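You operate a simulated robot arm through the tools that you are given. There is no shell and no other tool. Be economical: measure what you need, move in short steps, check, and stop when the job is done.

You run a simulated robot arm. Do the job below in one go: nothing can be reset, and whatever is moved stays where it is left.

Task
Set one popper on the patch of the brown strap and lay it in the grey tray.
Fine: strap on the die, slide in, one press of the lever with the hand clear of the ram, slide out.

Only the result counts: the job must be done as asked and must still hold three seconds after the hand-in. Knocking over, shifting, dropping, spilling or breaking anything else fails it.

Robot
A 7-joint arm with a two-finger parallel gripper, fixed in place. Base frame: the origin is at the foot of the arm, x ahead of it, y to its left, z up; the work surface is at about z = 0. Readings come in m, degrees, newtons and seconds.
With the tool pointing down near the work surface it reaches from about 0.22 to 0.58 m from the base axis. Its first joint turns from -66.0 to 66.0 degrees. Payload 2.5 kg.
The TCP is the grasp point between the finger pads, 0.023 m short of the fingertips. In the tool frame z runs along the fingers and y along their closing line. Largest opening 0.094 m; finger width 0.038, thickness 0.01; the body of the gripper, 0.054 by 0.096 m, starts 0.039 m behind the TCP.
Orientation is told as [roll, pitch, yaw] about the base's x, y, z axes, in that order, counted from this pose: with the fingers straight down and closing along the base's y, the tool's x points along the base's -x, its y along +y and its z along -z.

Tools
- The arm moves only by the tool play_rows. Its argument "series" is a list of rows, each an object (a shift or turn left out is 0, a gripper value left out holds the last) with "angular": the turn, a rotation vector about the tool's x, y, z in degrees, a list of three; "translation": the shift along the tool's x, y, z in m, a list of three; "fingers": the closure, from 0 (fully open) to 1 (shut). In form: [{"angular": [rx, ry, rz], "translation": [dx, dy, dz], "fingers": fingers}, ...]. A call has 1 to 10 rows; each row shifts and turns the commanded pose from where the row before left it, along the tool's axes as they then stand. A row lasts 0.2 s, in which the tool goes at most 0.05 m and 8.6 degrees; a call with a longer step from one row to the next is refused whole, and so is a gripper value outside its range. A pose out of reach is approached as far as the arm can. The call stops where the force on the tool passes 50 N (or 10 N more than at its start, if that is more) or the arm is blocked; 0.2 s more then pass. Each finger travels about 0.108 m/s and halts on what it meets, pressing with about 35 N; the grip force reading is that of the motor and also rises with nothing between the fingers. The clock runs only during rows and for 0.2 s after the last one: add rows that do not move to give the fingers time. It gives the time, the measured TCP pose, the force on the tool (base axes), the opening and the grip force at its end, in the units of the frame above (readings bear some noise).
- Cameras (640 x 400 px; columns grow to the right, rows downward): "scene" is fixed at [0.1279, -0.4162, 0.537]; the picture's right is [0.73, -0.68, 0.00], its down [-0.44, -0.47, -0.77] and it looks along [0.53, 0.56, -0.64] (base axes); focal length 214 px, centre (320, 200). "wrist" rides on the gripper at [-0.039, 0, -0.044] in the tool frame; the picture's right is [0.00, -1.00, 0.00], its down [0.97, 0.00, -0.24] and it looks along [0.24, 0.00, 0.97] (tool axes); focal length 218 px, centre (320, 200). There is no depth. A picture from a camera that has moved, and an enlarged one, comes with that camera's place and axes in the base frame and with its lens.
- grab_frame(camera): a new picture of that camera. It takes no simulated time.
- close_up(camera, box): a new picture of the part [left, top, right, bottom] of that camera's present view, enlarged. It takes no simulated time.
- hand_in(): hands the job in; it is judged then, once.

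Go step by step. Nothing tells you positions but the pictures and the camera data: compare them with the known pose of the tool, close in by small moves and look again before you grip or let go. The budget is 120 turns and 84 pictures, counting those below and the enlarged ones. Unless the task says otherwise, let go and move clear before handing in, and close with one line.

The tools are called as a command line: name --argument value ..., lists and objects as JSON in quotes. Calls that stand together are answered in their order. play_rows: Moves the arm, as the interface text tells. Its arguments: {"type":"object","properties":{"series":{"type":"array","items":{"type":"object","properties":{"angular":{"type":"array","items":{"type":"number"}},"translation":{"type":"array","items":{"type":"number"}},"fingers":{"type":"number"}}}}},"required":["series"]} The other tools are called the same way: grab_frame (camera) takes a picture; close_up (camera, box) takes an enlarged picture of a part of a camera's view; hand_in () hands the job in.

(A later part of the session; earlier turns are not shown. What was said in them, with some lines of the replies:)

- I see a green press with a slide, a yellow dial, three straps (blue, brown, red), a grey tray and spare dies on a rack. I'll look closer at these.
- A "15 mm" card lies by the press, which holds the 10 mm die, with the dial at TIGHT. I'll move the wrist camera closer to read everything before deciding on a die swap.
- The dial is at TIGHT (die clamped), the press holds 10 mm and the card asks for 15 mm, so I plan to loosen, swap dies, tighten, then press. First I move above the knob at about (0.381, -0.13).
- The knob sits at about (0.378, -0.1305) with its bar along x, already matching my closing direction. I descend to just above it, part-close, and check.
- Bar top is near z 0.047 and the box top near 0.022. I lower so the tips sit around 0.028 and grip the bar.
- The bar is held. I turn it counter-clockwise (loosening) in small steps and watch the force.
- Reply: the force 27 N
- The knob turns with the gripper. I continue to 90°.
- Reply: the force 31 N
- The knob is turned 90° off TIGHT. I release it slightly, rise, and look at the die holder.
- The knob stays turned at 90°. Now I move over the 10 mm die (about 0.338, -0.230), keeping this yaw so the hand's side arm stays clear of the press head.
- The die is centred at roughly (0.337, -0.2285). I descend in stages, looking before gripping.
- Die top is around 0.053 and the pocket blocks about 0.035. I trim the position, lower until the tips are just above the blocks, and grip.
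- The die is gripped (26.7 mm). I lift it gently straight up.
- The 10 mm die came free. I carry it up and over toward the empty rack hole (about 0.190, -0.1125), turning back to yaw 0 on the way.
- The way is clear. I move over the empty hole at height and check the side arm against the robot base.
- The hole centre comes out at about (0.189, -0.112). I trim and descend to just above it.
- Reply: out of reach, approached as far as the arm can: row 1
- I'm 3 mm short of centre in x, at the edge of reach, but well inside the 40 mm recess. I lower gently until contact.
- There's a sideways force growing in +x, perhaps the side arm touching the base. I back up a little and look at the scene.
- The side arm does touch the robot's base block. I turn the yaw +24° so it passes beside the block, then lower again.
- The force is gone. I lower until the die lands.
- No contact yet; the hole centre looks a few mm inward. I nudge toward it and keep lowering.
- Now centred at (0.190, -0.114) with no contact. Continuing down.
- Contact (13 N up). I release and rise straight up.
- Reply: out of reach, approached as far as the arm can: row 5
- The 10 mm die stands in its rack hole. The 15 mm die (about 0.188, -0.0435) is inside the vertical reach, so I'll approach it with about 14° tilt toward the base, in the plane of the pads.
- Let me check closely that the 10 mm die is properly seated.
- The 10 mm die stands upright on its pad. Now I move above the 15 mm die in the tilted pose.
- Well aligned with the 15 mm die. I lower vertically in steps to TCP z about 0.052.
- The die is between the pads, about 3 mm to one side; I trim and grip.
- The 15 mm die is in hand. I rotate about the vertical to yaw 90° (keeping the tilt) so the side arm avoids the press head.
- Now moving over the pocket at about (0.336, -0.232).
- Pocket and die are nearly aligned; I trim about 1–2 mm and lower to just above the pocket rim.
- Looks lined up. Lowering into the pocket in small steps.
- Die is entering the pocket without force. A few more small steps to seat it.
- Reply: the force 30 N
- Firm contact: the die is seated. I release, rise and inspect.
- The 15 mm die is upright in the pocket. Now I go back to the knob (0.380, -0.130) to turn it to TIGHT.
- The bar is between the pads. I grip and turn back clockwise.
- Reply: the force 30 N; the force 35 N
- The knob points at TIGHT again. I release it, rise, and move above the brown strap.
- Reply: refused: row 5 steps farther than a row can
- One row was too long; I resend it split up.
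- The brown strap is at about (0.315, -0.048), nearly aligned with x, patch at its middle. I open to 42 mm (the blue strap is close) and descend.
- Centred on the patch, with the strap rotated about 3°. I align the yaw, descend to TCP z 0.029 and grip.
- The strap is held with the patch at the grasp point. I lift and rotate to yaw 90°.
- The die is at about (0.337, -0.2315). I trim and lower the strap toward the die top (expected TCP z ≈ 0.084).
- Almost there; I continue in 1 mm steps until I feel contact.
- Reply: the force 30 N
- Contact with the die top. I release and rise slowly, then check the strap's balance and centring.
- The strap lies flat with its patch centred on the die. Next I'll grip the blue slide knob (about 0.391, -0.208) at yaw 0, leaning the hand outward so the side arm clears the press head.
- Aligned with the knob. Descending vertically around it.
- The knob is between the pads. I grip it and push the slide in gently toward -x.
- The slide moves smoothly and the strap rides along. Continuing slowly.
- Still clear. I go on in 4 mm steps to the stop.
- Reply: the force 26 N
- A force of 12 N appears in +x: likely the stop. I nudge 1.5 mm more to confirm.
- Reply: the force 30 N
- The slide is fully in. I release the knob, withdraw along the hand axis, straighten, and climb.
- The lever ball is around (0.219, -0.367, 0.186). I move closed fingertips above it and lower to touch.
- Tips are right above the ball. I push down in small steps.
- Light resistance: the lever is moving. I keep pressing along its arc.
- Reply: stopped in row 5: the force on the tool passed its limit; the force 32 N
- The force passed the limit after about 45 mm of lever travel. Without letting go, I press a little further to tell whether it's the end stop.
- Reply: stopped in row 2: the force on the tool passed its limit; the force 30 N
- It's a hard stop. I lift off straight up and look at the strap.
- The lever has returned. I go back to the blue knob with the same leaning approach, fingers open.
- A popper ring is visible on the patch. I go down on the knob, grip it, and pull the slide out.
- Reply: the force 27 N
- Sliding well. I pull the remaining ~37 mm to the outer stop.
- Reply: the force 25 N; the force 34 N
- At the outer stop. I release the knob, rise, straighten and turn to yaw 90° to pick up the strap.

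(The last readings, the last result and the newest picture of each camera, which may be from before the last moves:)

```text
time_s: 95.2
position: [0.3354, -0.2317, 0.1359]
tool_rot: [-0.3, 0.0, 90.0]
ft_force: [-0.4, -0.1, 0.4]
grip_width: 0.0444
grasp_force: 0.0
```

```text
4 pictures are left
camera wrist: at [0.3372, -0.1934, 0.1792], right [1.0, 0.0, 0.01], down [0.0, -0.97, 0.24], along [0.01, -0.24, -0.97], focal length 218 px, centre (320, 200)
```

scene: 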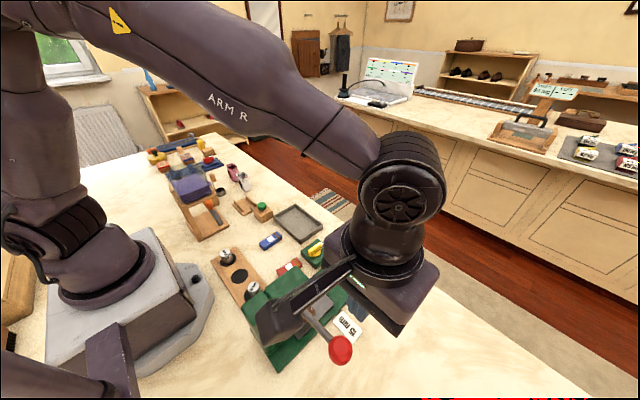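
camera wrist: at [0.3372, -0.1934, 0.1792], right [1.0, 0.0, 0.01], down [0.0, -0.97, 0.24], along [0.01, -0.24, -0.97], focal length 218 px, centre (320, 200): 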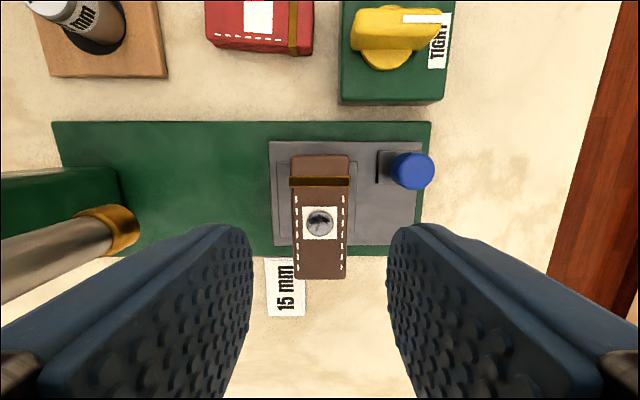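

The popper sits in the middle of the patch and the strap is centred under the hand. I descend to TCP z 0.085 and grip it.

play_rows --series '[{"translation": [0, 0, 0.025]}, {"translation": [0, 0, 0.0255]}, {}, {"fingers": 0.65}, {"fingers": 0.8}, {"fingers": 0.8}, {}]'

play_rows --series '[{"translation": [0, 0, -0.005]}, {"translation": [0, 0, -0.01]}, {"translation": [0, 0, -0.03]}, {"translation": [0, 0, -0.04]}, {"translation": [-0.04, -0.01, 0]}, {"translation": [-0.045, -0.015, 0]}, {"translation": [-0.045, -0.015, 0]}, {"translation": [-0.045, -0.015, 0]}, {}]'

grab_frame --camera "wrist"

```text
time_s: 96.8
position: [0.3354, -0.2306, 0.085]
tool_rot: [-0.4, 0.0, 89.9]
ft_force: [-0.1, 0.2, -0.4]
grip_width: 0.0288
grasp_force: 35.2
```

```text
time_s: 98.8
position: [0.3919, -0.0554, 0.1703]
tool_rot: [-0.4, 0.0, 89.9]
ft_force: [0.2, -0.1, -0.2]
grip_width: 0.0287
grasp_force: 35.2
```

```text
3 pictures are left
camera wrist: at [0.3928, -0.0168, 0.2133], right [1.0, 0.0, 0.01], down [0.0, -0.97, 0.24], along [0.01, -0.24, -0.97], focal length 218 px, centre (320, 200)
```

wrist: 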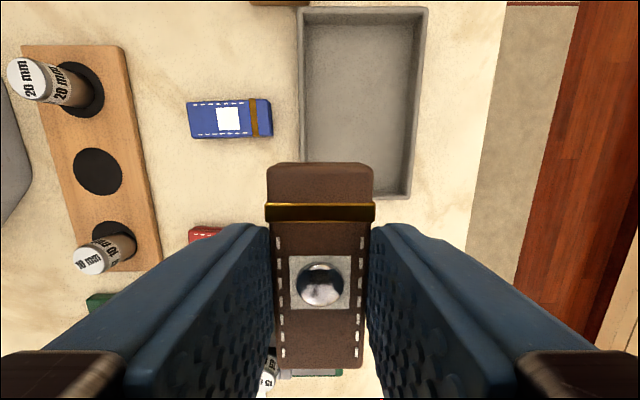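

The popper shows on the patch; the tray centre is about (0.431, 0.018). I move over it and lower.

play_rows --series '[{"translation": [-0.036, -0.0195, 0]}, {"translation": [-0.036, -0.0195, 0]}, {"translation": [0, 0, 0.045]}, {"translation": [0, 0, 0.045]}, {"translation": [0, 0, 0.03]}, {}]'

grab_frame --camera "wrist"

```text
time_s: 100.2
position: [0.4306, 0.0147, 0.0504]
tool_rot: [-0.3, 0.0, 90.0]
ft_force: [0.3, -0.3, -1.0]
grip_width: 0.0287
grasp_force: 34.8
```

```text
2 pictures are left
camera wrist: at [0.4317, 0.0538, 0.0936], right [1.0, 0.0, 0.01], down [0.0, -0.97, 0.24], along [0.01, -0.24, -0.97], focal length 218 px, centre (320, 200)
```

wrist: 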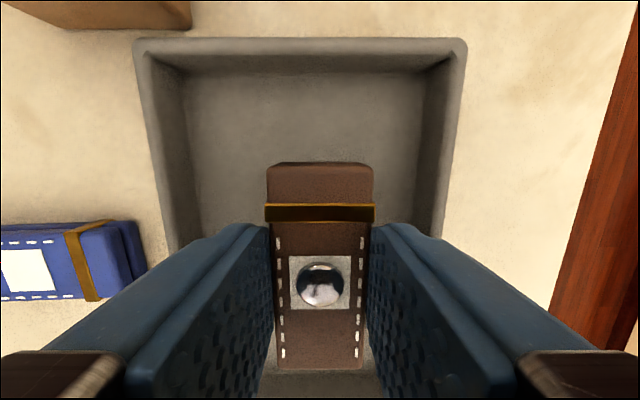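

Well inside the tray. I lower gently to the floor.

play_rows --series '[{"translation": [0, 0, 0.006]}, {"translation": [0, 0, 0.004]}, {"translation": [0, 0, 0.002]}, {"translation": [0, 0, 0.002]}, {}]'

```text
time_s: 101.4
position: [0.4312, 0.0148, 0.037]
tool_rot: [-0.4, 0.0, 89.9]
ft_force: [-0.1, 0.8, -0.1]
grip_width: 0.0286
grasp_force: 35.1
```

play_rows --series '[{"translation": [0, 0, 0.0015]}, {"translation": [0, 0, 0.0015]}, {}]'

```text
time_s: 102.2
position: [0.4329, 0.0153, 0.0343]
tool_rot: [-0.5, 0.0, 89.8]
ft_force: [-8.3, -0.1, 22.9]
grip_width: 0.0285
grasp_force: 34.8
```

The strap rests on the tray floor. I release to 50 mm, rise clear, and take a last look.

play_rows --series '[{"translation": [0, 0, -0.0006], "fingers": 0.6}, {"fingers": 0.47}, {}, {"translation": [0, 0, -0.02]}, {"translation": [0, 0, -0.04]}, {"translation": [0, 0, -0.045]}, {"translation": [0, 0, -0.045]}, {}]'

grab_frame --camera "wrist"

grab_frame --camera "scene"

```text
time_s: 104.0
position: [0.4303, 0.0152, 0.1841]
tool_rot: [-0.3, 0.0, 89.9]
ft_force: [0.0, 0.1, -0.3]
grip_width: 0.0499
grasp_force: 0.1
```

```text
1 pictures are left
camera wrist: at [0.431, 0.0536, 0.228], right [1.0, 0.0, 0.01], down [0.0, -0.97, 0.24], along [0.01, -0.24, -0.97], focal length 218 px, centre (320, 200)
```

wrist: 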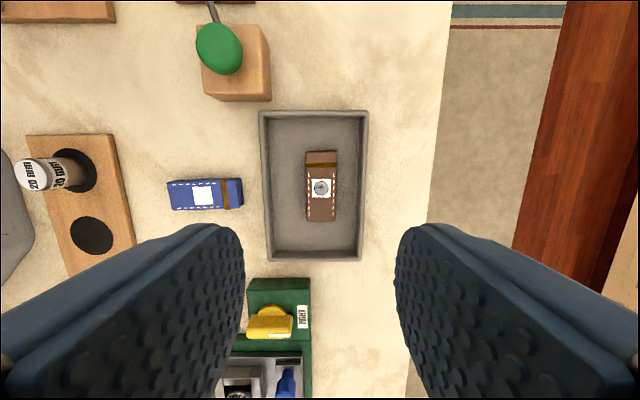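

```text
0 pictures are left
```

scene: 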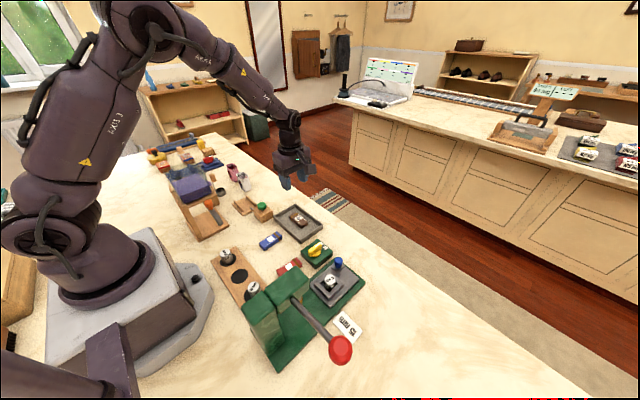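

The brown strap lies flat in the grey tray with the popper on its patch. The slide is out, the lever is up and the hand is clear, so I'm handing in.

hand_in

```text
The job is handed in.
```

I set one popper on the brown strap's patch and laid the strap in the grey tray. To match the "15 mm" card I swapped the 10 mm die for the 15 mm one. The 10 mm die now stands upright in the rack, a little off-centre on its pad.
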